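You operate a simulated robot arm through the tools that you are given. There is no shell and no other tool. Be economical: measure what you need, move in short steps, check, and stop when the job is done.

You run a simulated robot arm. Do the job below in one go: nothing can be reset, and whatever is moved stays where it is left.

## Task
Gauge the blue hose stub from the press and sort it by the display.
Fine: press off before the guard opens; GOOD goes to the blue tray, all else to the orange scrap tray; shut the guard again.

Only the result counts: the job must be done as asked and must still hold three seconds after the hand-in. Knocking over, shifting, dropping, spilling or breaking anything else fails it.

## Robot
A 6-joint arm with a two-finger parallel gripper, fixed in place. Base frame: the origin is at the foot of the arm, x ahead of it, y to its left, z up; the work surface is at about z = 800. Lengths are in mm, angles in rad, forces in N, time in s.
With the tool pointing down near the work surface it reaches from about 260 to 680 mm from the base axis. Its first joint turns from -1.152 to 1.152 rad. Payload 2.9 kg.
The TCP is the grasp point between the finger pads, 30 mm short of the fingertips. In the tool frame z runs along the fingers and y along their closing line. Largest opening 110 mm; finger width 20, thickness 10; the body of the gripper, 48 by 112 mm, starts 55 mm behind the TCP.
Orientation is that of the tool frame in the base frame, as [roll, pitch, yaw] about the fixed x, y, z axes, in that order (R = Rz(yaw) Ry(pitch) Rx(roll)). With the fingers straight down and closing along the base's y, the tool's x points along the base's -x, its y along +y and its z along -z.

## Interface
- The arm moves only by the tool jog_arm. Its argument "deltas" is one flat list of numbers, 7 for each row, row after row: the shift along the base's x, y, z in mm, then the turn, a rotation vector about the base's x, y, z in rad, then the opening, from 0 (shut) to 1 (fully open). In form: [tx, ty, tz, wx, wy, wz, grip, tx, ty, tz, wx, wy, wz, grip, ...]. A call has 1 to 10 rows; each row is the pose to reach, as a shift and turn from the pose commanded when the call began. A row lasts 0.2 s, in which the tool goes at most 50 mm and 0.15 rad; a call with a longer step from one row to the next is refused whole, and so is a gripper value outside its range. A pose out of reach is approached as far as the arm can. The call stops where the force on the tool passes 70 N (or 10 N more than at its start, if that is more) or the arm is blocked; 0.2 s more then pass. Each finger travels about 108 mm/s and halts on what it meets, pressing with about 27 N; the grip force reading is that of the motor and also rises with nothing between the fingers. The clock runs only during rows and for 0.2 s after the last one: add rows that repeat a pose to give the fingers time. The reply holds the time, the measured pose of the TCP, the force on the tool along the base axes, the opening and the grip force, in the units named above and with some noise, with the torque about the TCP (base axes, N m) and any sound that the robot's microphone picked up, and new pictures: "pictures" is both (left out), scene, wrist or none.
- Cameras (640 x 400 px; columns grow to the right, rows downward): "scene" is fixed at [77.7, 427, 1387.3]; the picture's right is [-0.72, -0.69, 0.00], its down [-0.46, 0.48, -0.74] and it looks along [0.52, -0.54, -0.67] (base axes); focal length 276 px, centre (320, 200). "wrist" rides on the gripper at [72, 17, -103] in the tool frame; the picture's right is [-0.23, 0.97, 0.00], its down [-0.76, -0.18, -0.62] and it looks along [-0.61, -0.14, 0.78] (tool axes); focal length 222 px, centre (320, 200). There is no depth. A picture from a camera that has moved, and an enlarged one, comes with that camera's place and axes in the base frame and with its lens. The place of the scene camera against the robot may be out by one fixed shift of up to 25 mm in any direction.
- enlarge(camera, box): a new picture of the part [left, top, right, bottom] of that camera's present view, enlarged. The clock stands still meanwhile.
- hand_in(): hands the job in; it is judged then, once.

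Work in short steps. Places have to be worked out from the pictures, the camera data and where the tool is seen: move nearer, look again, correct. Check each grasp and each placing, and mend what went wrong. You have 120 turns and 200 pictures in all, those below and enlarged ones among them. Open the gripper and draw the arm clear of the work before you hand the job in, unless the task says otherwise; then end with one line.

The tools are called after ">>>" as a command line: name --argument value ..., lists and objects as JSON in quotes. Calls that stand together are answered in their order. jog_arm: Moves the arm, as the interface text tells. Its arguments: {"type":"object","properties":{"deltas":{"type":"array","items":{"type":"number"}},"pictures":{"type":"string","enum":["both","scene","wrist","none"]}},"required":["deltas"]} The other tools are called the same way: enlarge (camera, box) takes an enlarged picture of a part of a camera's view; hand_in () hands the job in.

At the start:

```text
time_s: 0.0
tcp_pos: [459.2, 45.7, 1147.3]
orientation: [3.14, 0.0, 3.141]
force: [-0.2, 0.2, -0.3]
wrist_torque: [0.0, 0.03, -0.05]
grip_width: 110.1
finger_force: 0.1
```

scene: 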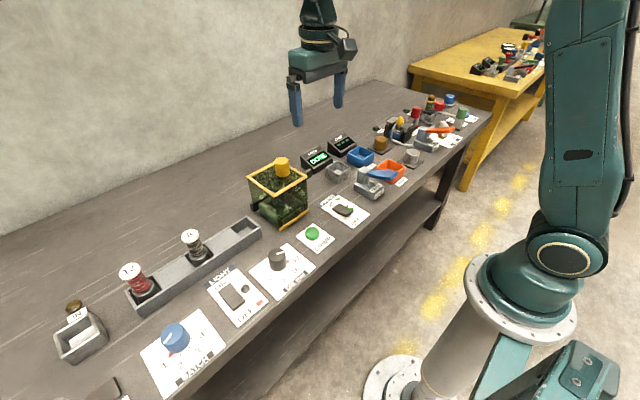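
wrist: 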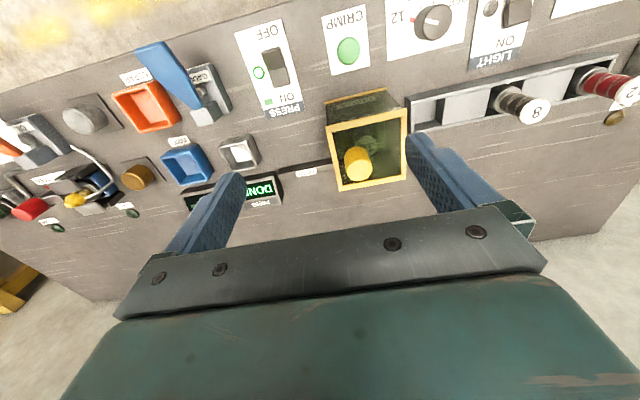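

I begin by looking closely at the panel from both cameras.

>>> enlarge --camera "scene" --box '[230, 120, 430, 245]'

>>> enlarge --camera "wrist" --box '[100, 20, 420, 220]'

>>> enlarge --camera "scene" --box '[40, 210, 340, 398]'

>>> enlarge --camera "scene" --box '[330, 80, 490, 200]'

```text
3.20 times, centred on (330, 182) of scene
camera zoom: at [77.7, 427.0, 1387.3], right [-0.72, -0.69, 0.0], down [-0.46, 0.48, -0.74], along [0.52, -0.54, -0.67], focal length 882 px, centre (288, 256)
```

zoom: 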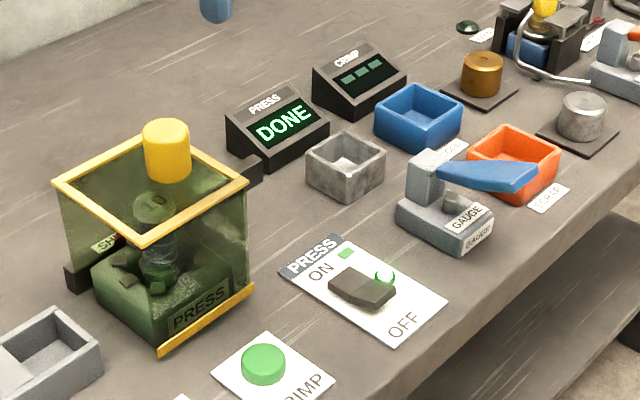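

```text
2.00 times, centred on (260, 120) of wrist
camera zoom: at [386.9, 61.1, 1250.4], right [0.23, 0.97, 0.0], down [0.76, -0.18, 0.62], along [0.61, -0.14, -0.78], focal length 444 px, centre (440, 360)
```

zoom: 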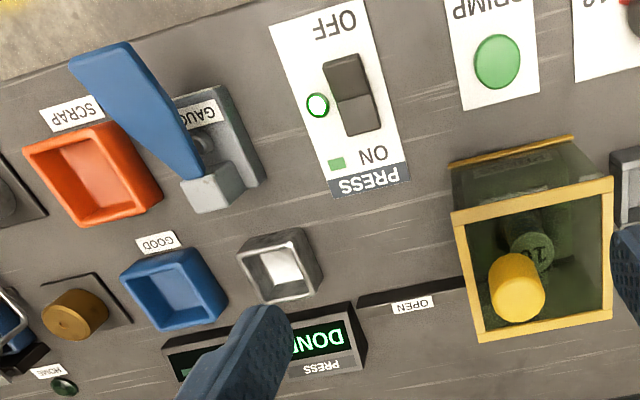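

```text
2.13 times, centred on (190, 304) of scene
camera zoom: at [77.7, 427.0, 1387.3], right [-0.72, -0.69, 0.0], down [-0.46, 0.48, -0.74], along [0.52, -0.54, -0.67], focal length 586 px, centre (597, -21)
```

zoom: 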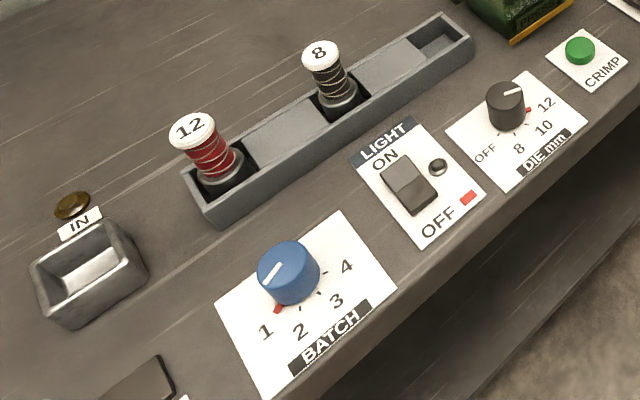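

```text
3.33 times, centred on (410, 140) of scene
camera zoom: at [77.7, 427.0, 1387.3], right [-0.72, -0.69, 0.0], down [-0.46, 0.48, -0.74], along [0.52, -0.54, -0.67], focal length 919 px, centre (20, 400)
```

zoom: 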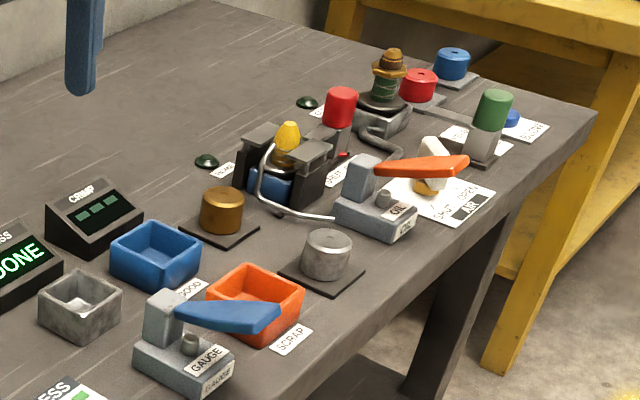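

The guard is a hood with a yellow knob, roughly at (540, 80) with its top near z≈985, on a SHUT→OPEN rail running toward −y. The press switch is near (427, −26). I'll move back and lower for a look into the press.

>>> jog_arm --deltas '[-15, 14, -36, 0, 0, 0, 1, -30, 28, -72, 0, 0, 0, 1, -45, 42, -108, 0, 0, 0, 1, -59, 55, -147, 0, 0, 0, 1]' --pictures "wrist"

>>> enlarge --camera "wrist" --box '[200, 40, 440, 240]'

```text
time_s: 1.0
tcp_pos: [399.1, 101.9, 997.9]
orientation: [3.141, -0.001, 3.141]
force: [-0.5, 1.2, 0.6]
wrist_torque: [-0.02, 0.01, 0.0]
grip_width: 110.1
finger_force: 0.1
camera wrist: at [326.2, 117.2, 1101.8], right [0.23, 0.97, 0.0], down [0.76, -0.18, 0.62], along [0.61, -0.14, -0.78], focal length 222 px, centre (320, 200)
```

wrist: 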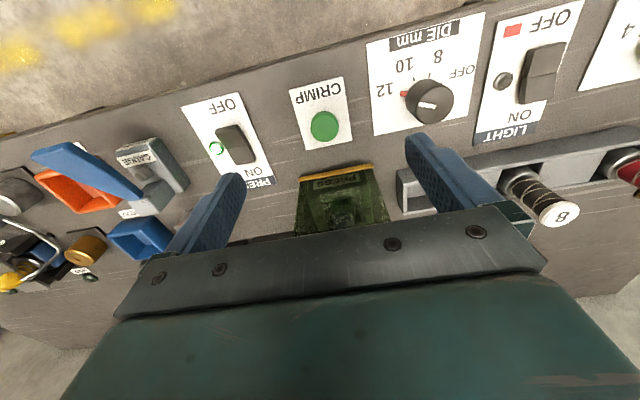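

```text
2.00 times, centred on (320, 140) of wrist
camera zoom: at [326.2, 117.2, 1101.8], right [0.23, 0.97, 0.0], down [0.76, -0.18, 0.62], along [0.61, -0.14, -0.78], focal length 444 px, centre (320, 320)
```

zoom: 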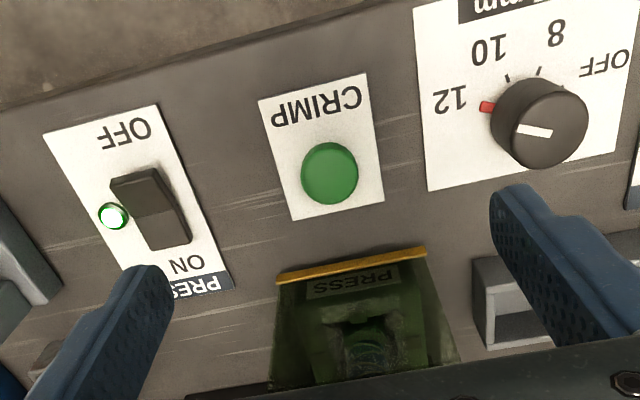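

The rocker spans about x 408–455 at y≈−27, with OFF on the robot's side. I'll close the fingers and go above the OFF end.

>>> jog_arm --deltas '[5, -42, 0, 0, 0, 0, 0.5, 10, -85, -30, 0, 0, 0, 0, 13, -128, -60, 0, 0, 0, 0, 13, -128, -100, 0, 0, 0, 0, 13, -128, -120, 0, 0, 0, 0, 13, -128, -120, 0, 0, 0, 0]'

```text
refused: row 2 steps farther than a row can; nothing moved
```

>>> jog_arm --deltas '[5, -38, -10, 0, 0, 0, 0.5, 10, -75, -30, 0, 0, 0, 0, 13, -110, -60, 0, 0, 0, 0, 13, -128, -90, 0, 0, 0, 0, 13, -128, -120, 0, 0, 0, 0, 13, -128, -120, 0, 0, 0, 0]'

```text
time_s: 2.4
tcp_pos: [412.0, -27.7, 880.5]
orientation: [3.141, 0.001, 3.139]
force: [0.1, 0.1, -0.4]
wrist_torque: [0.01, -0.03, 0.03]
grip_width: 0.3
finger_force: 26.8
camera wrist: at [339.9, -13.1, 983.1], right [0.23, 0.97, 0.0], down [0.76, -0.18, 0.62], along [0.61, -0.14, -0.78], focal length 222 px, centre (320, 200)
```

scene: 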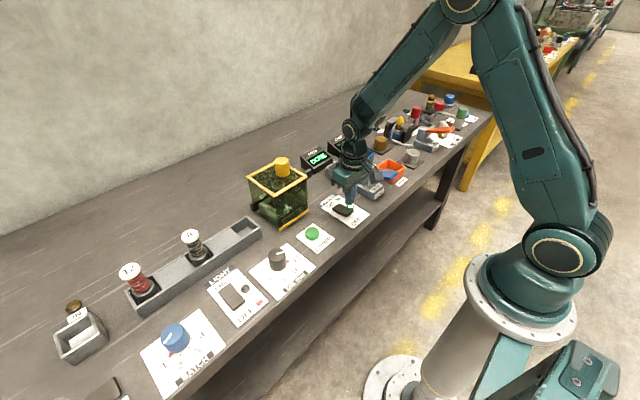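
wrist: 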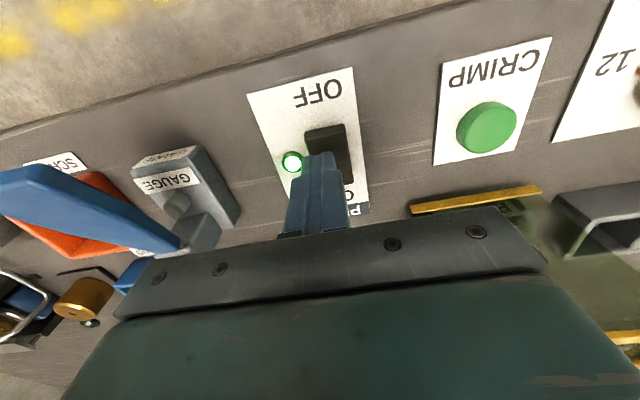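

Tip is slightly off to the −y side; the rocker's OFF end is at about (404–412, −22). I go down gently there.

>>> jog_arm --deltas '[-2, 4, -15, 0, 0, 0, 0, -2, 4, -25, 0, 0, 0, 0, -2, 4, -30, 0, 0, 0, 0, -2, 4, -32, 0, 0, 0, 0]' --pictures "wrist"

```text
time_s: 3.4
tcp_pos: [411.7, -23.7, 848.8]
orientation: [3.141, -0.002, 3.141]
force: [-1.8, -0.3, 4.4]
wrist_torque: [0.01, 0.02, 0.01]
grip_width: 0.1
finger_force: 26.7
camera wrist: at [338.8, -7.8, 951.8], right [0.23, 0.97, 0.0], down [0.76, -0.18, 0.62], along [0.61, -0.14, -0.78], focal length 222 px, centre (320, 200)
```

wrist: 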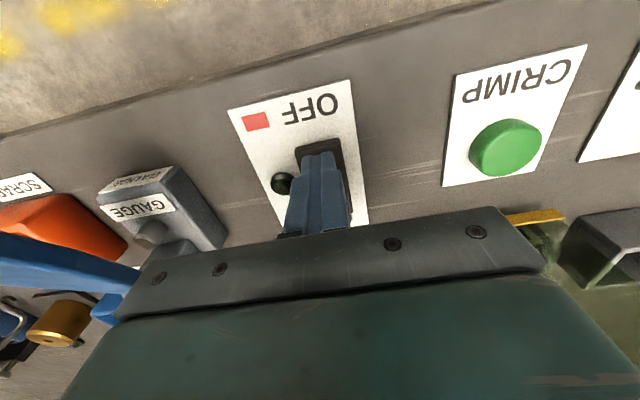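

The LED is dark and a red OFF flag shows: the press is off. I lift away and look for the guard details.

>>> jog_arm --deltas '[0, 0, 40, 0, 0, 0, 0, -20, 0, 85, 0, 0, 0, 0, -40, 0, 130, 0, 0, 0, 0, -40, -10, 178, 0, 0, 0, 0.5, -40, -20, 225, 0, 0, 0, 0.5]' --pictures "both"

>>> enlarge --camera "scene" --box '[230, 130, 390, 240]'

```text
time_s: 4.6
tcp_pos: [372.3, -40.5, 1074.3]
orientation: [-3.142, -0.001, -3.141]
force: [-0.3, 0.2, 1.0]
wrist_torque: [0.0, 0.02, 0.01]
grip_width: 55.0
finger_force: 0.1
camera wrist: at [299.8, -25.0, 1178.5], right [0.23, 0.97, 0.0], down [0.76, -0.18, 0.62], along [0.61, -0.14, -0.78], focal length 222 px, centre (320, 200)
```

scene: 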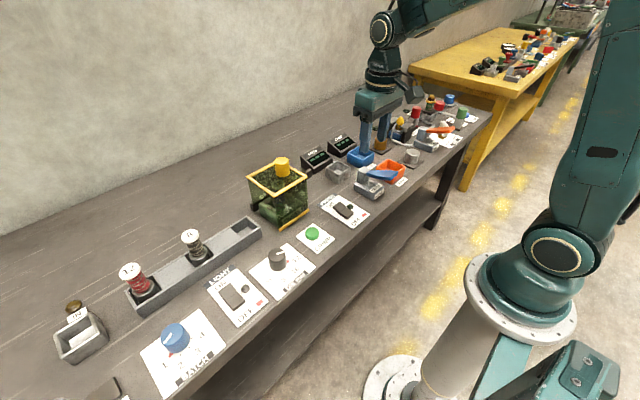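
wrist: 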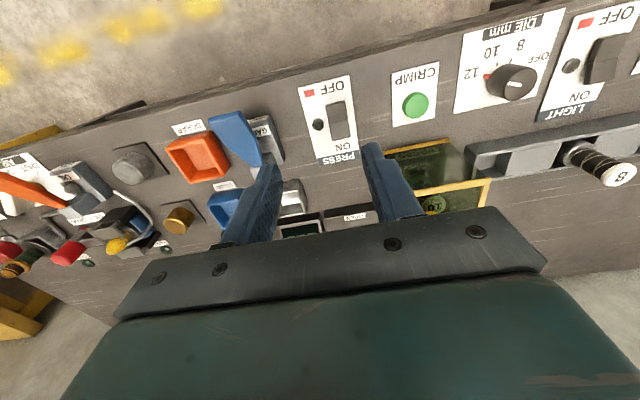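

```text
3.64 times, centred on (310, 185) of scene
camera zoom: at [77.6, 427.0, 1387.3], right [-0.72, -0.69, 0.0], down [-0.46, 0.48, -0.74], along [0.52, -0.54, -0.67], focal length 1002 px, centre (356, 254)
```

zoom: 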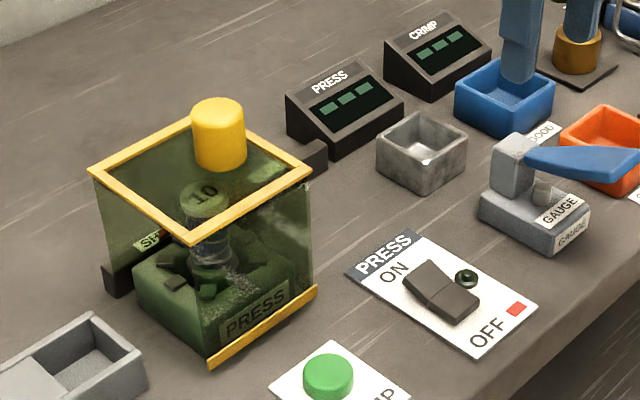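

Press display is blank. From both views, the guard spans x≈494–603, y≈46–147, lid z≈957, knob near (548, 79). I move above the knob.

>>> jog_arm --deltas '[35, 24, 0, 0, 0, 0, 0.7, 70, 48, 0, 0, 0, 0, 0.7, 105, 72, 0, 0, 0, 0, 0.7, 140, 96, 0, 0, 0, 0, 0.7, 172, 119, 0, 0, 0, 0, 0.7, 172, 119, -20, 0, 0, 0, 0.7]'

>>> enlarge --camera "scene" --box '[220, 90, 380, 240]'

```text
time_s: 6.0
tcp_pos: [544.4, 74.9, 1052.5]
orientation: [3.141, -0.001, -3.141]
force: [0.2, 0.5, 0.2]
wrist_torque: [-0.02, -0.02, 0.03]
grip_width: 77.1
finger_force: 0.1
camera wrist: at [472.6, 90.9, 1156.4], right [0.23, 0.97, 0.0], down [0.76, -0.18, 0.62], along [0.61, -0.14, -0.78], focal length 222 px, centre (320, 200)
```

scene: 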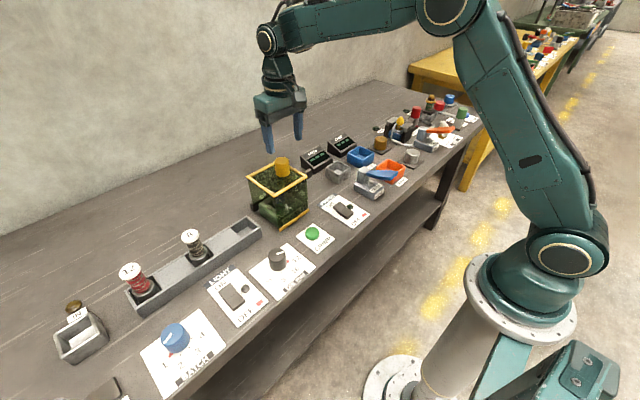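
wrist: 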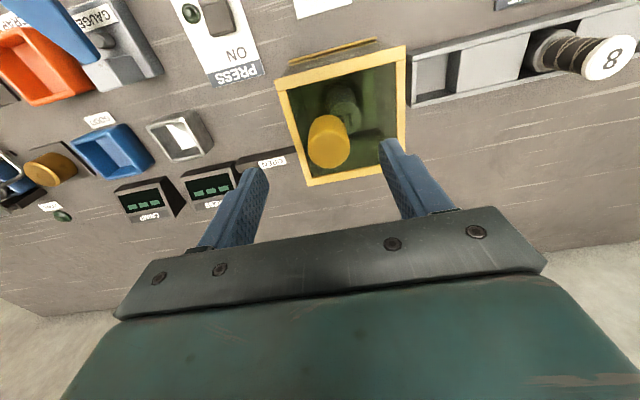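

```text
2.67 times, centred on (300, 165) of scene
camera zoom: at [77.7, 427.1, 1387.3], right [-0.72, -0.69, 0.0], down [-0.46, 0.48, -0.74], along [0.52, -0.54, -0.67], focal length 735 px, centre (373, 293)
```

zoom: 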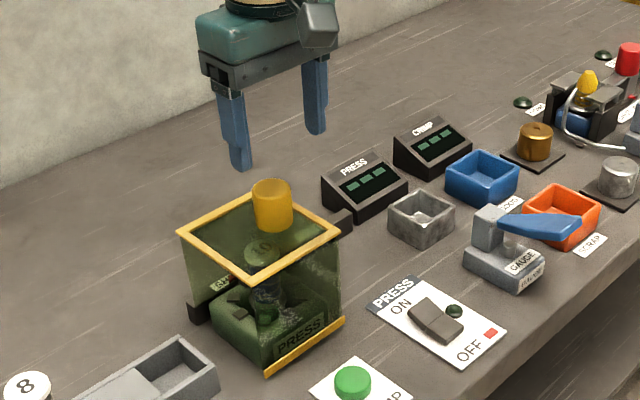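

Knob centre about (552, 80). I lower to tips ≈ z 968 straddling it and check.

>>> jog_arm --deltas '[8, 5, -20, 0, 0, 0, 0.7, 8, 5, -40, 0, 0, 0, 0.7, 8, 5, -54, 0, 0, 0, 0.7]'

>>> enlarge --camera "scene" --box '[220, 110, 340, 240]'

```text
time_s: 6.8
tcp_pos: [551.2, 80.0, 996.6]
orientation: [-3.141, 0.001, 3.141]
force: [-0.1, -0.2, -0.2]
wrist_torque: [0.01, -0.02, -0.01]
grip_width: 76.9
finger_force: 0.0
camera wrist: at [478.7, 95.7, 1100.7], right [0.23, 0.97, 0.0], down [0.76, -0.18, 0.62], along [0.61, -0.14, -0.78], focal length 222 px, centre (320, 200)
```

scene: 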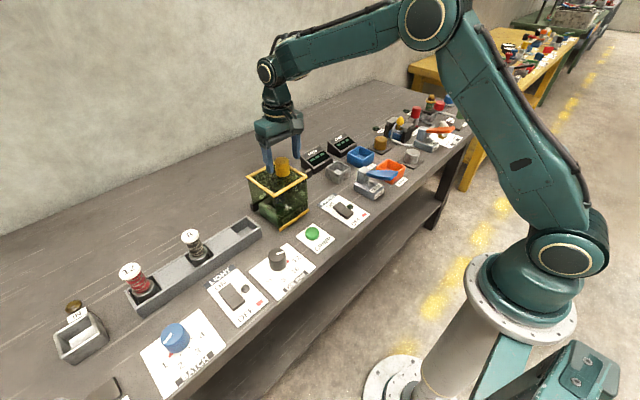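
wrist: 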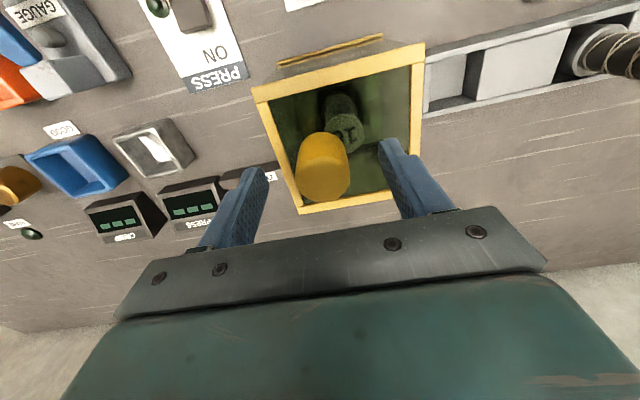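

```text
3.08 times, centred on (280, 175) of scene
camera zoom: at [77.7, 427.0, 1387.3], right [-0.72, -0.69, 0.0], down [-0.46, 0.48, -0.74], along [0.52, -0.54, -0.67], focal length 848 px, centre (443, 277)
```

zoom: 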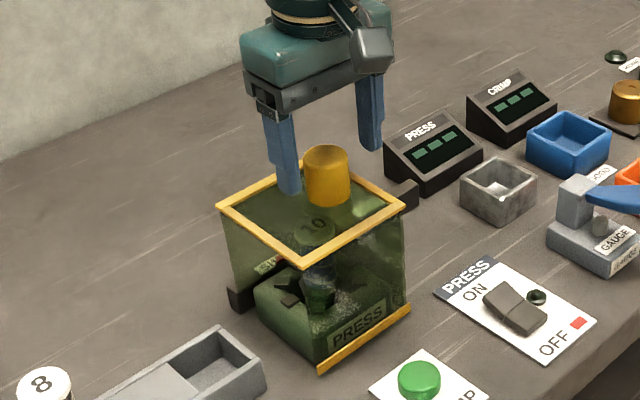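

The knob is centred between the fingers (≈552, 81, z 945–988). I lower 8 mm more and grip.

>>> jog_arm --deltas '[1, 1, -8, 0, 0, 0, 0.7, 1, 1, -8, 0, 0, 0, 0.3, 1, 1, -8, 0, 0, 0, 0.2, 1, 1, -8, 0, 0, 0, 0.2]' --pictures "wrist"

```text
time_s: 7.8
tcp_pos: [550.9, 79.9, 990.7]
orientation: [-3.141, 0.0, 3.137]
force: [-1.5, -15.5, 1.8]
wrist_torque: [-0.06, -0.04, -0.28]
grip_width: 37.3
finger_force: 45.3
camera wrist: at [479.7, 96.0, 1094.4], right [0.23, 0.97, 0.0], down [0.76, -0.18, 0.62], along [0.61, -0.14, -0.78], focal length 222 px, centre (320, 200)
```

wrist: 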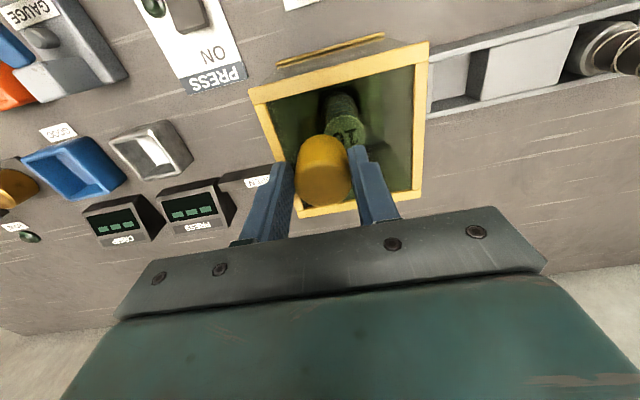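

Knob gripped (37 mm). I try sliding toward −y (OPEN) gently.

>>> jog_arm --deltas '[0, -8, 0, 0, 0, 0, 0.25, 0, -20, 0, 0, 0, 0, 0.25]' --pictures "scene"

```text
time_s: 8.4
tcp_pos: [552.3, 63.8, 990.9]
orientation: [-3.141, -0.003, -3.138]
force: [-3.1, 1.1, -7.6]
wrist_torque: [-0.23, -0.85, 0.43]
grip_width: 37.3
finger_force: 44.8
```

scene: 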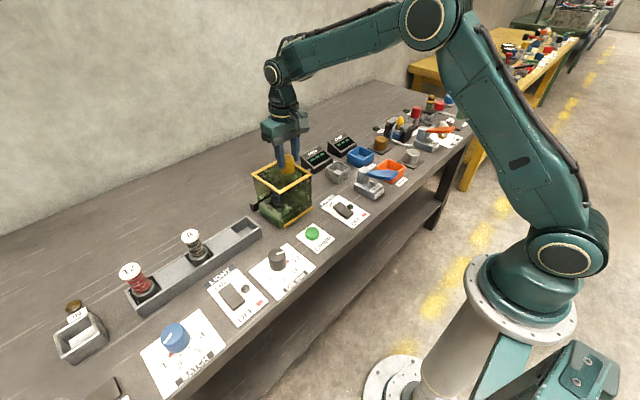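

The guard slides. Continuing in steps toward OPEN while watching the force.

>>> jog_arm --deltas '[0, -15, 0, 0, 0, 0, 0.25, 0, -30, 0, 0, 0, 0, 0.25, 0, -45, 0, 0, 0, 0, 0.25, 0, -60, 0, 0, 0, 0, 0.25]' --pictures "both"

```text
time_s: 9.4
tcp_pos: [551.4, 1.2, 990.9]
orientation: [-3.141, 0.001, 3.141]
force: [-10.6, -1.0, -3.3]
wrist_torque: [0.39, -0.5, 0.09]
grip_width: 37.4
finger_force: 45.2
camera wrist: at [479.5, 16.3, 1094.4], right [0.23, 0.97, 0.0], down [0.76, -0.18, 0.62], along [0.61, -0.14, -0.78], focal length 222 px, centre (320, 200)
```

scene: 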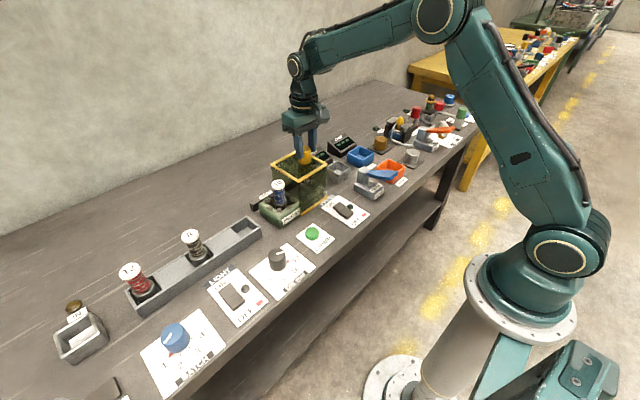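
wrist: 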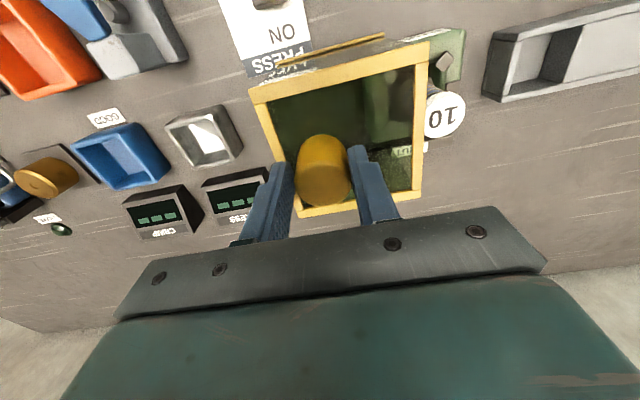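

The stub with the "10" cap is appearing. Continue to the stop in small steps.

>>> jog_arm --deltas '[0, -8, 0, 0, 0, 0, 0.25, 0, -16, 0, 0, 0, 0, 0.25, 0, -24, 0, 0, 0, 0, 0.25, 0, -32, 0, 0, 0, 0, 0.25, 0, -40, 0, 0, 0, 0, 0.25]' --pictures "both"

>>> enlarge --camera "scene" --box '[230, 120, 400, 240]'

```text
time_s: 10.6
tcp_pos: [552.7, -38.4, 991.3]
orientation: [3.141, 0.001, 3.141]
force: [-4.6, -1.1, -0.7]
wrist_torque: [0.34, 0.44, 0.09]
grip_width: 37.5
finger_force: 44.8
camera wrist: at [479.7, -22.9, 1094.5], right [0.23, 0.97, 0.0], down [0.76, -0.18, 0.62], along [0.61, -0.14, -0.78], focal length 222 px, centre (320, 200)
```

scene: 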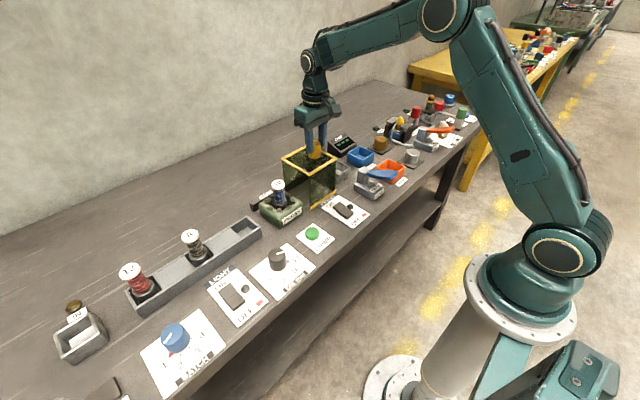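
wrist: 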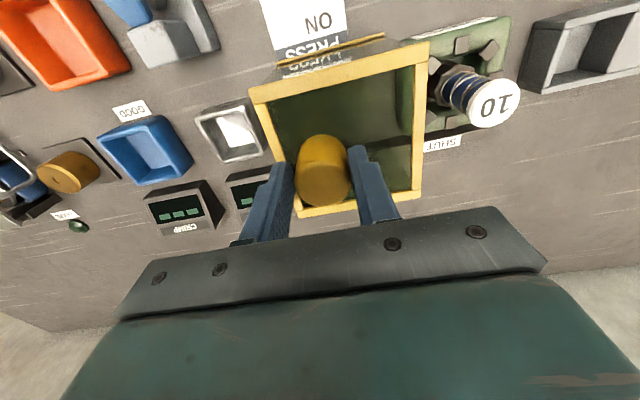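

```text
3.33 times, centred on (315, 180) of scene
camera zoom: at [77.6, 427.0, 1387.3], right [-0.72, -0.69, 0.0], down [-0.46, 0.48, -0.74], along [0.52, -0.54, -0.67], focal length 919 px, centre (337, 267)
```

zoom: 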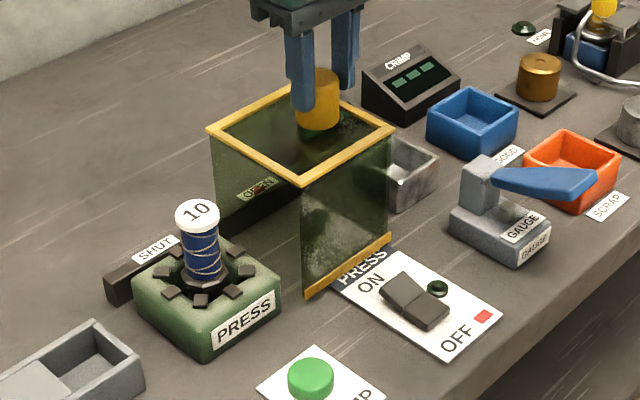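

The press is uncovered. I check whether there is a bit more travel to the OPEN stop.

>>> jog_arm --deltas '[0, -4, 0, 0, 0, 0, 0.25, 0, -8, 0, 0, 0, 0, 0.25, 0, -12, 0, 0, 0, 0, 0.25]' --pictures "wrist"

```text
time_s: 11.4
tcp_pos: [553.2, -44.8, 991.1]
orientation: [3.139, -0.001, -3.128]
force: [-12.3, 33.1, 5.8]
wrist_torque: [0.49, 0.15, 0.04]
grip_width: 37.5
finger_force: 45.5
camera wrist: at [479.8, -30.9, 1094.6], right [0.22, 0.98, 0.0], down [0.76, -0.17, 0.62], along [0.61, -0.13, -0.78], focal length 222 px, centre (320, 200)
```

wrist: 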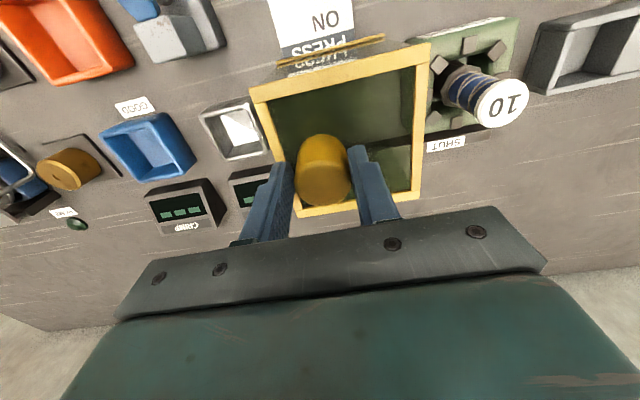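

End stop reached. I relax the push, release the knob and lift clear.

>>> jog_arm --deltas '[0, 5, 0, 0, 0, 0, 0.25, 0, 5, 0, 0, 0, 0, 0.5, 0, 5, 0, 0, 0, 0, 0.7, 0, 5, 40, 0, 0, 0, 0.7, -20, 35, 80, 0, 0, 0, 0.6, -50, 70, 90, 0, 0, 0, 0.6, -90, 100, 90, 0, 0, 0, 0.6]' --pictures "both"

```text
refused: row 5 steps farther than a row can; nothing moved
```

>>> jog_arm --deltas '[0, 5, 0, 0, 0, 0, 0.25, 0, 5, 0, 0, 0, 0, 0.5, 0, 5, 0, 0, 0, 0, 0.7, 0, 5, 40, 0, 0, 0, 0.7, -10, 25, 80, 0, 0, 0, 0.6, -30, 60, 100, 0, 0, 0, 0.6, -55, 100, 100, 0, 0, 0, 0.6, -80, 140, 100, 0, 0, 0, 0.6]' --pictures "both"

>>> enlarge --camera "wrist" --box '[0, 0, 400, 250]'

```text
time_s: 13.2
tcp_pos: [472.3, 88.6, 1091.7]
orientation: [-3.141, 0.0, 3.14]
force: [0.0, -0.6, 0.3]
wrist_torque: [-0.01, 0.0, 0.01]
grip_width: 66.2
finger_force: 0.0
camera wrist: at [399.9, 104.3, 1194.1], right [0.23, 0.97, 0.0], down [0.76, -0.18, 0.62], along [0.61, -0.14, -0.78], focal length 222 px, centre (320, 200)
```

scene: 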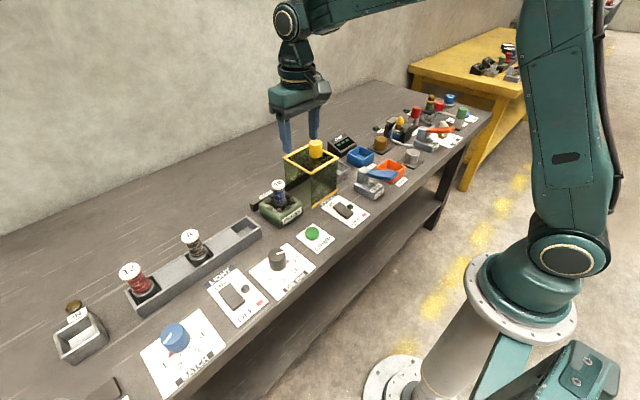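
wrist: 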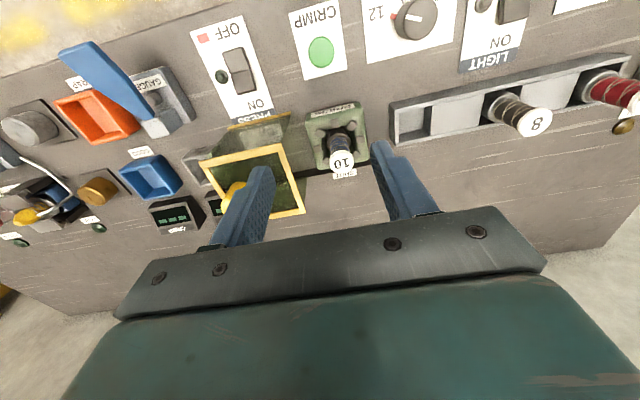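

```text
1.60 times, centred on (200, 125) of wrist
camera zoom: at [399.9, 104.3, 1194.1], right [0.23, 0.97, 0.0], down [0.76, -0.18, 0.62], along [0.61, -0.14, -0.78], focal length 355 px, centre (512, 320)
```

zoom: 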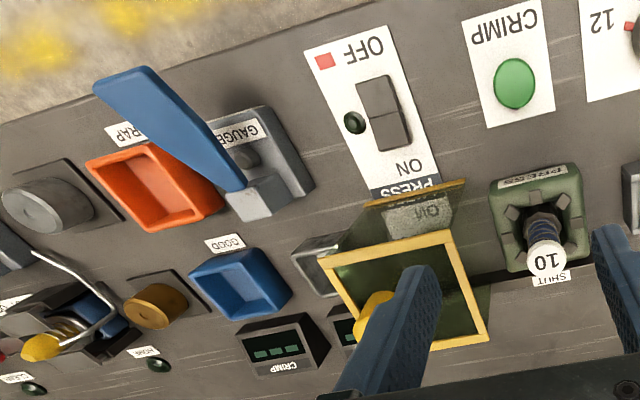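

Guard released and clear. Before taking the stub I look at the gauge closely from above.

>>> jog_arm --deltas '[-40, -25, 0, 0, 0, 0, 0.6, -65, -65, -10, 0, 0, 0, 0.6, -72, -110, -30, 0, 0, 0, 0.6, -72, -150, -55, 0, 0, 0, 0.6, -72, -190, -80, 0, 0, 0, 0.6, -72, -219, -110, 0, 0, 0, 0.6]' --pictures "wrist"

>>> enlarge --camera "wrist" --box '[200, 30, 440, 230]'

>>> enlarge --camera "scene" --box '[330, 120, 430, 220]'

```text
time_s: 14.6
tcp_pos: [403.2, -129.9, 982.0]
orientation: [3.141, -0.001, 3.14]
force: [0.0, 0.5, 0.1]
wrist_torque: [0.0, -0.02, 0.03]
grip_width: 66.1
finger_force: 0.0
camera wrist: at [330.6, -113.4, 1086.2], right [0.23, 0.97, 0.0], down [0.76, -0.18, 0.62], along [0.61, -0.14, -0.78], focal length 222 px, centre (320, 200)
```

wrist: 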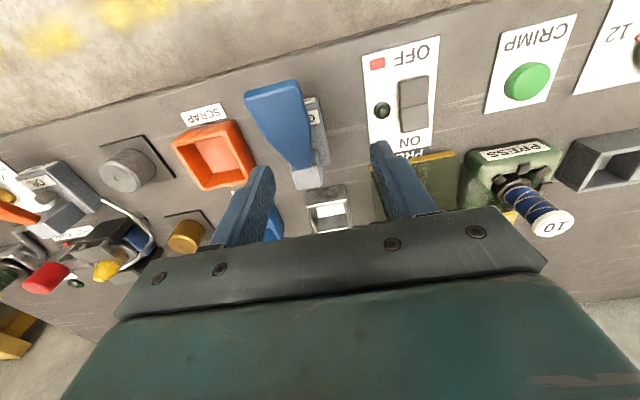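

```text
2.00 times, centred on (320, 130) of wrist
camera zoom: at [330.6, -113.4, 1086.2], right [0.23, 0.97, 0.0], down [0.76, -0.18, 0.62], along [0.61, -0.14, -0.78], focal length 444 px, centre (320, 340)
```

zoom: 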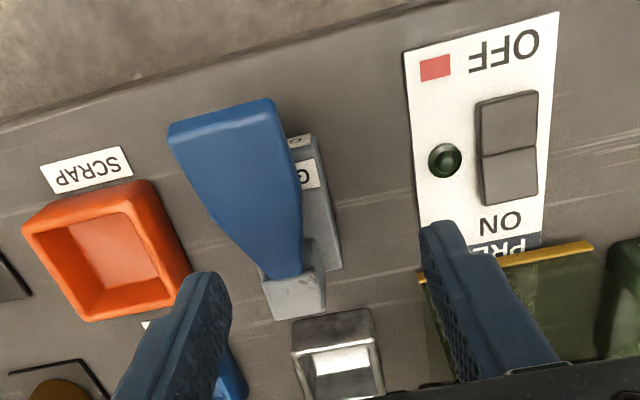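

```text
4.00 times, centred on (380, 170) of scene
camera zoom: at [77.7, 427.0, 1387.3], right [-0.72, -0.69, 0.0], down [-0.46, 0.48, -0.74], along [0.52, -0.54, -0.67], focal length 1103 px, centre (80, 320)
```

zoom: 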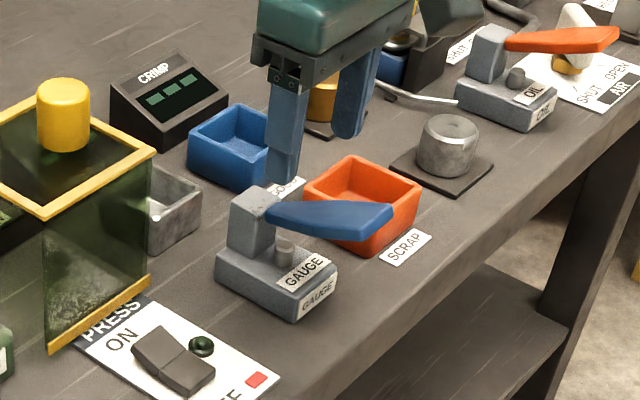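

The gauge is a lever (blue handle) and the grey box next to the displays is likely its nest. Let me look at that box and at the lever from another spot.

>>> jog_arm --deltas '[30, 0, 40, 0, 0, 0, 0.6, 60, 0, 80, 0, 0, 0, 0.6, 90, 0, 100, 0, 0, 0, 0.6, 120, -20, 100, 0, 0, 0, 0.6, 150, -40, 100, 0, 0, 0, 0.6, 180, -40, 100, 0, 0, 0, 0.6]' --pictures "wrist"

>>> enlarge --camera "wrist" --box '[200, 0, 440, 200]'

>>> enlarge --camera "scene" --box '[300, 120, 420, 220]'

```text
time_s: 16.0
tcp_pos: [583.2, -168.2, 1077.2]
orientation: [3.141, 0.002, 3.141]
force: [0.4, -0.7, -0.2]
wrist_torque: [-0.03, 0.03, 0.01]
grip_width: 66.0
finger_force: 0.0
camera wrist: at [510.0, -153.0, 1181.7], right [0.23, 0.97, 0.0], down [0.76, -0.18, 0.62], along [0.61, -0.14, -0.78], focal length 222 px, centre (320, 200)
```

wrist: 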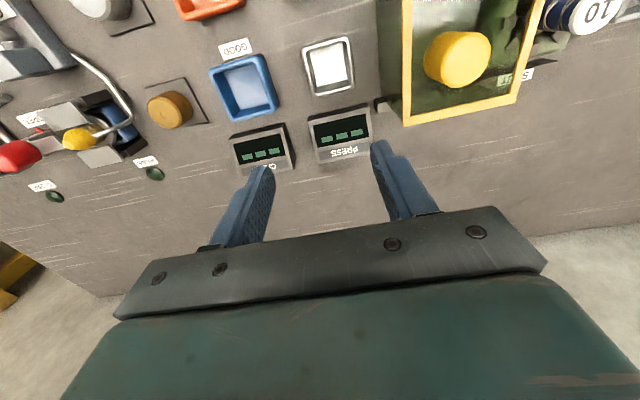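

```text
2.00 times, centred on (320, 100) of wrist
camera zoom: at [510.0, -153.0, 1181.7], right [0.23, 0.97, 0.0], down [0.76, -0.18, 0.62], along [0.61, -0.14, -0.78], focal length 444 px, centre (320, 400)
```

zoom: 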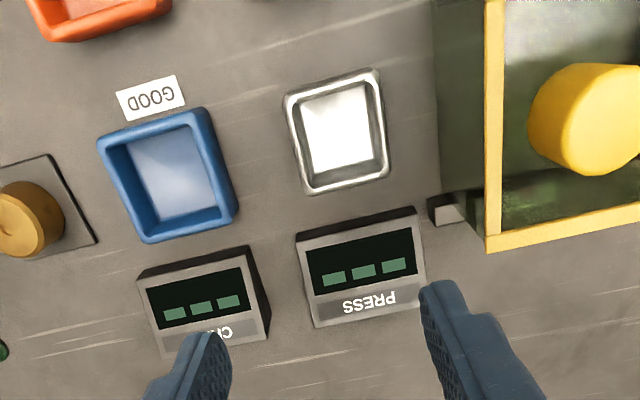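

```text
4.00 times, centred on (360, 170) of scene
camera zoom: at [77.7, 427.0, 1387.3], right [-0.72, -0.69, 0.0], down [-0.46, 0.48, -0.74], along [0.52, -0.54, -0.67], focal length 1103 px, centre (160, 320)
```

zoom: 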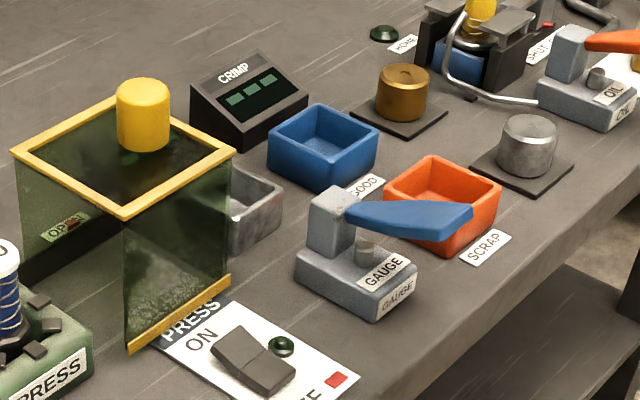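

The grey box (≈557, −152) looks like the gauge nest. The stub's cap triangulates to (561, 99, z≈907). I move over the stub at safe height.

>>> jog_arm --deltas '[-4, 45, 0, 0, 0, 0, 0.6, -8, 90, 0, 0, 0, 0, 0.6, -12, 135, 0, 0, 0, 0, 0.6, -16, 180, 0, 0, 0, 0, 0.6, -20, 225, 0, 0, 0, 0, 0.6, -22, 267, 0, 0, 0, 0, 0.6, -22, 267, -47, 0, 0, 0, 0.6, -22, 267, -90, 0, 0, 0, 0.6]' --pictures "both"

>>> enlarge --camera "scene" --box '[230, 130, 350, 230]'

```text
time_s: 17.8
tcp_pos: [559.3, 95.9, 987.2]
orientation: [3.141, 0.002, 3.141]
force: [-0.2, 0.1, 0.4]
wrist_torque: [0.01, -0.01, 0.02]
grip_width: 66.2
finger_force: 0.1
camera wrist: at [486.2, 112.4, 1089.7], right [0.23, 0.97, 0.0], down [0.76, -0.18, 0.62], along [0.61, -0.14, -0.78], focal length 222 px, centre (320, 200)
```

scene: 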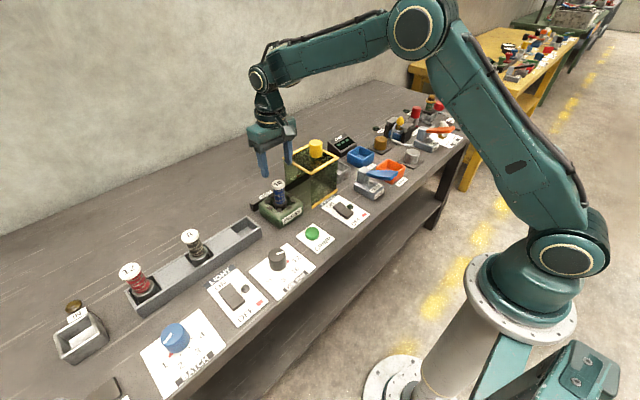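
wrist: 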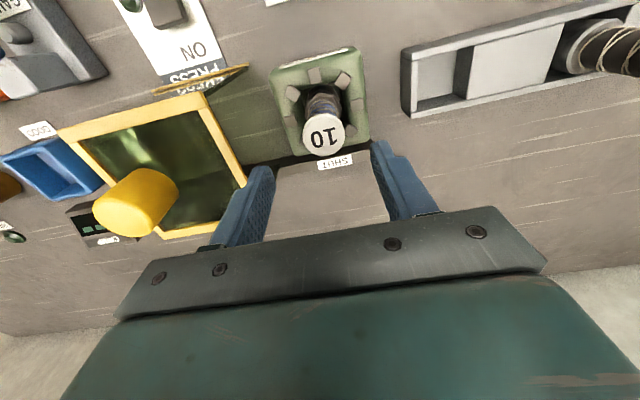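

```text
4.00 times, centred on (290, 180) of scene
camera zoom: at [77.7, 427.1, 1387.3], right [-0.72, -0.69, 0.0], down [-0.46, 0.48, -0.74], along [0.52, -0.54, -0.67], focal length 1103 px, centre (440, 280)
```

zoom: 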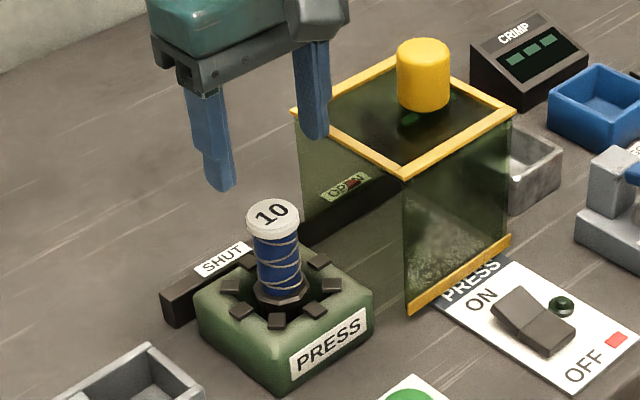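

The cap sits at (562, 99); fingers will straddle it clear of the guard. Lower to TCP z≈884.

>>> jog_arm --deltas '[3, 3, -35, 0, 0, 0, 0.6, 3, 3, -65, 0, 0, 0, 0.6, 3, 3, -85, 0, 0, 0, 0.6, 3, 3, -101, 0, 0, 0, 0.6]' --pictures "both"

>>> enlarge --camera "scene" --box '[230, 130, 350, 230]'

```text
time_s: 18.8
tcp_pos: [558.8, 99.1, 889.9]
orientation: [-3.141, -0.001, 3.14]
force: [-0.1, -0.7, -0.5]
wrist_torque: [0.01, -0.01, -0.03]
grip_width: 65.9
finger_force: 0.0
camera wrist: at [487.6, 114.2, 993.6], right [0.23, 0.97, 0.0], down [0.76, -0.18, 0.62], along [0.61, -0.14, -0.78], focal length 222 px, centre (320, 200)
```

scene: 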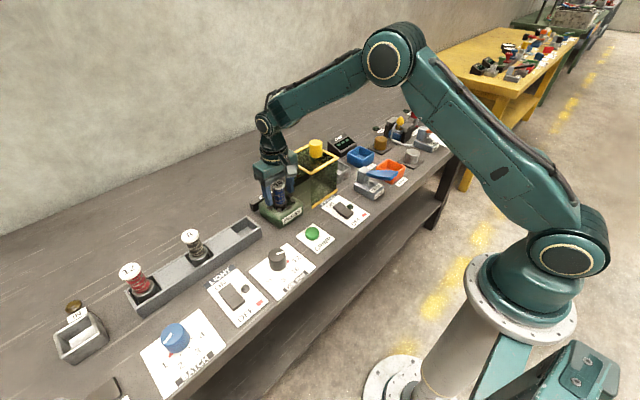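
wrist: 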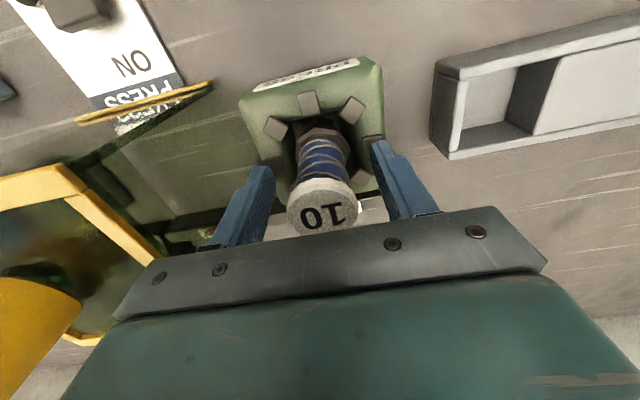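

```text
4.00 times, centred on (290, 180) of scene
camera zoom: at [77.7, 427.0, 1387.3], right [-0.72, -0.69, 0.0], down [-0.46, 0.48, -0.74], along [0.52, -0.54, -0.67], focal length 1103 px, centre (440, 280)
```

zoom: 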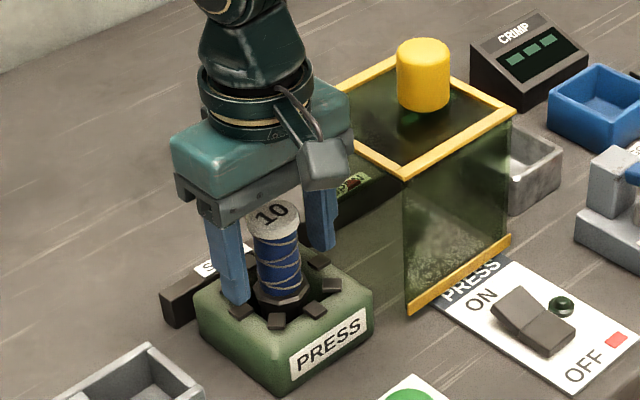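

Aligned with the stub (560, 99). I close the fingers on the hose.

>>> jog_arm --deltas '[1, 0, -5, 0, 0, 0, 0.6, 1, 0, -5, 0, 0, 0, 0.35, 1, 0, -5, 0, 0, 0, 0.15, 1, 0, -5, 0, 0, 0, 0.15, 1, 0, -5, 0, 0, 0, 0.15]' --pictures "wrist"

```text
time_s: 20.0
tcp_pos: [562.2, 99.0, 884.4]
orientation: [-3.14, 0.0, 3.141]
force: [-0.5, 0.7, 0.2]
wrist_torque: [0.01, -0.06, 0.01]
grip_width: 34.9
finger_force: 26.8
camera wrist: at [489.2, 115.0, 988.7], right [0.23, 0.97, 0.0], down [0.76, -0.18, 0.62], along [0.61, -0.14, -0.78], focal length 222 px, centre (320, 200)
```

wrist: 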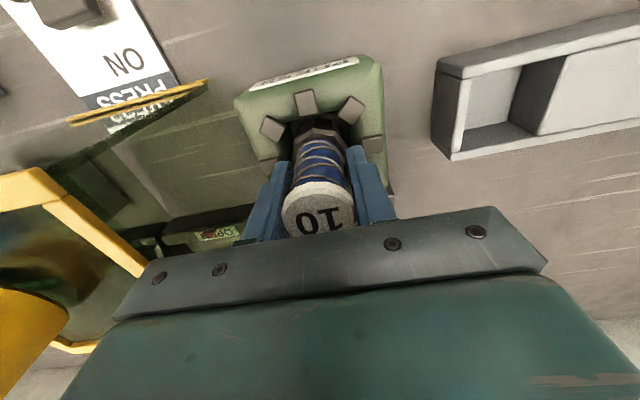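

Gripped at 35 mm (cap diameter). Lift straight up slowly and check it follows.

>>> jog_arm --deltas '[0, 0, 10, 0, 0, 0, 0.15, 0, 0, 25, 0, 0, 0, 0.15, 0, 0, 50, 0, 0, 0, 0.15, 0, 0, 80, 0, 0, 0, 0.15, 0, 0, 120, 0, 0, 0, 0.15]' --pictures "both"

>>> enlarge --camera "scene" --box '[230, 110, 350, 210]'

```text
time_s: 21.2
tcp_pos: [564.5, 102.6, 1004.7]
orientation: [3.141, -0.001, 3.141]
force: [0.3, -0.7, -2.5]
wrist_torque: [0.01, 0.03, 0.03]
grip_width: 35.1
finger_force: 27.3
camera wrist: at [490.8, 117.6, 1108.5], right [0.23, 0.97, 0.0], down [0.76, -0.18, 0.62], along [0.61, -0.14, -0.78], focal length 222 px, centre (320, 200)
```

scene: 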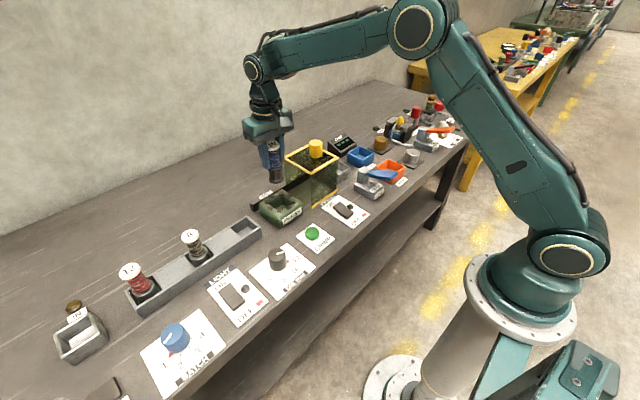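
wrist: 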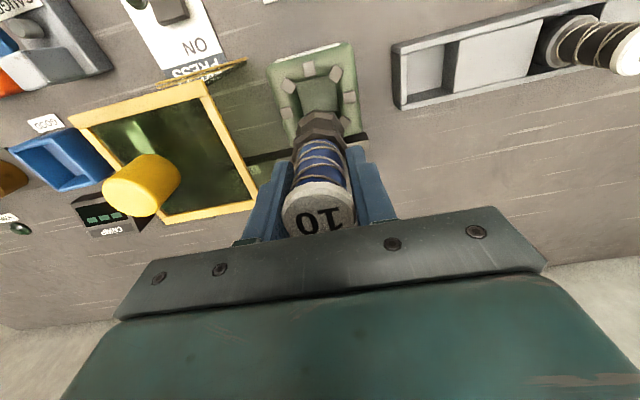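

```text
4.00 times, centred on (290, 160) of scene
camera zoom: at [77.7, 427.0, 1387.3], right [-0.72, -0.69, 0.0], down [-0.46, 0.48, -0.74], along [0.52, -0.54, -0.67], focal length 1103 px, centre (440, 360)
```

zoom: 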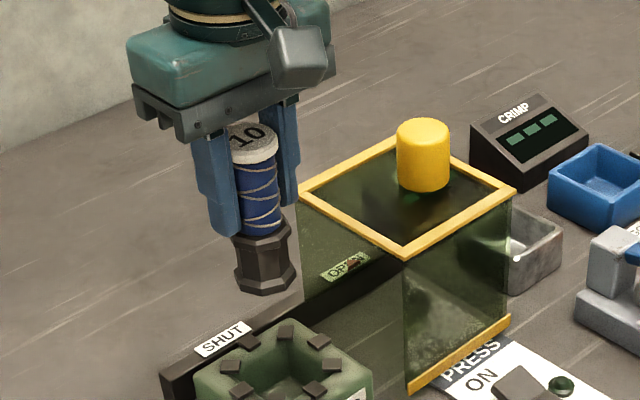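

The stub is held upright (its bottom about 70 mm below the TCP). I raise it above the knob height and carry it toward the nest.

>>> jog_arm --deltas '[0, 0, 45, 0, 0, 0, 0.15, 0, -5, 93, 0, 0, 0, 0.15, -2, -45, 100, 0, 0, 0, 0.15, -3, -90, 100, 0, 0, 0, 0.15, -4, -135, 100, 0, 0, 0, 0.15, -5, -180, 100, 0, 0, 0, 0.15, -6, -225, 100, 0, 0, 0, 0.15, -6, -252, 100, 0, 0, 0, 0.15, -6, -252, 60, 0, 0, 0, 0.15, -6, -252, 20, 0, 0, 0, 0.15]' --pictures "both"

>>> enlarge --camera "scene" --box '[270, 110, 410, 220]'

```text
time_s: 23.4
tcp_pos: [555.7, -155.1, 1024.4]
orientation: [-3.141, 0.001, -3.14]
force: [-0.2, -0.3, -1.9]
wrist_torque: [-0.01, 0.0, 0.01]
grip_width: 35.1
finger_force: 26.4
camera wrist: at [483.3, -139.4, 1127.3], right [0.23, 0.97, 0.0], down [0.76, -0.18, 0.62], along [0.61, -0.14, -0.78], focal length 222 px, centre (320, 200)
```

scene: 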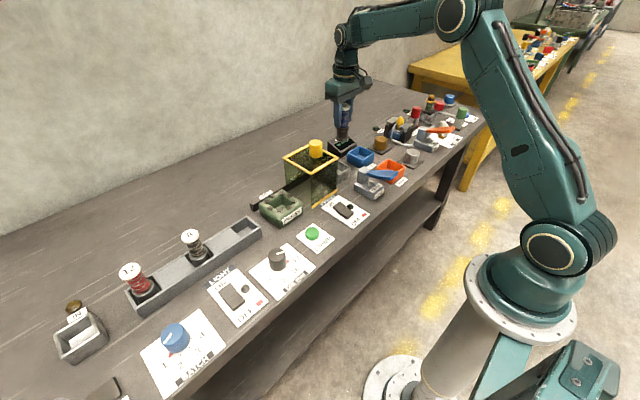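
wrist: 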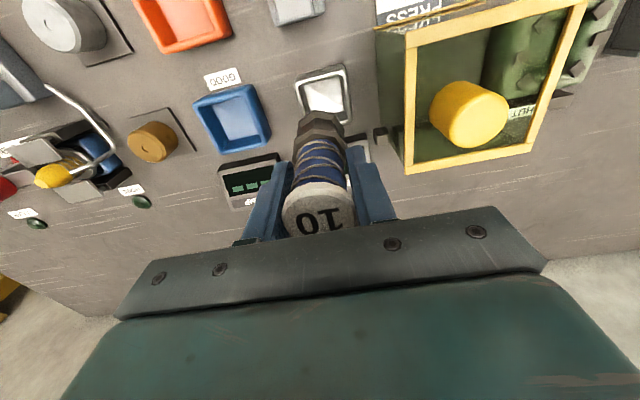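

```text
3.64 times, centred on (340, 165) of scene
camera zoom: at [77.7, 427.0, 1387.3], right [-0.72, -0.69, 0.0], down [-0.46, 0.48, -0.74], along [0.52, -0.54, -0.67], focal length 1002 px, centre (247, 327)
```

zoom: 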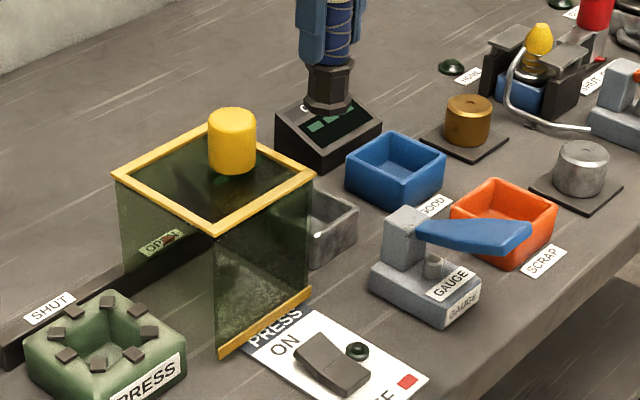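

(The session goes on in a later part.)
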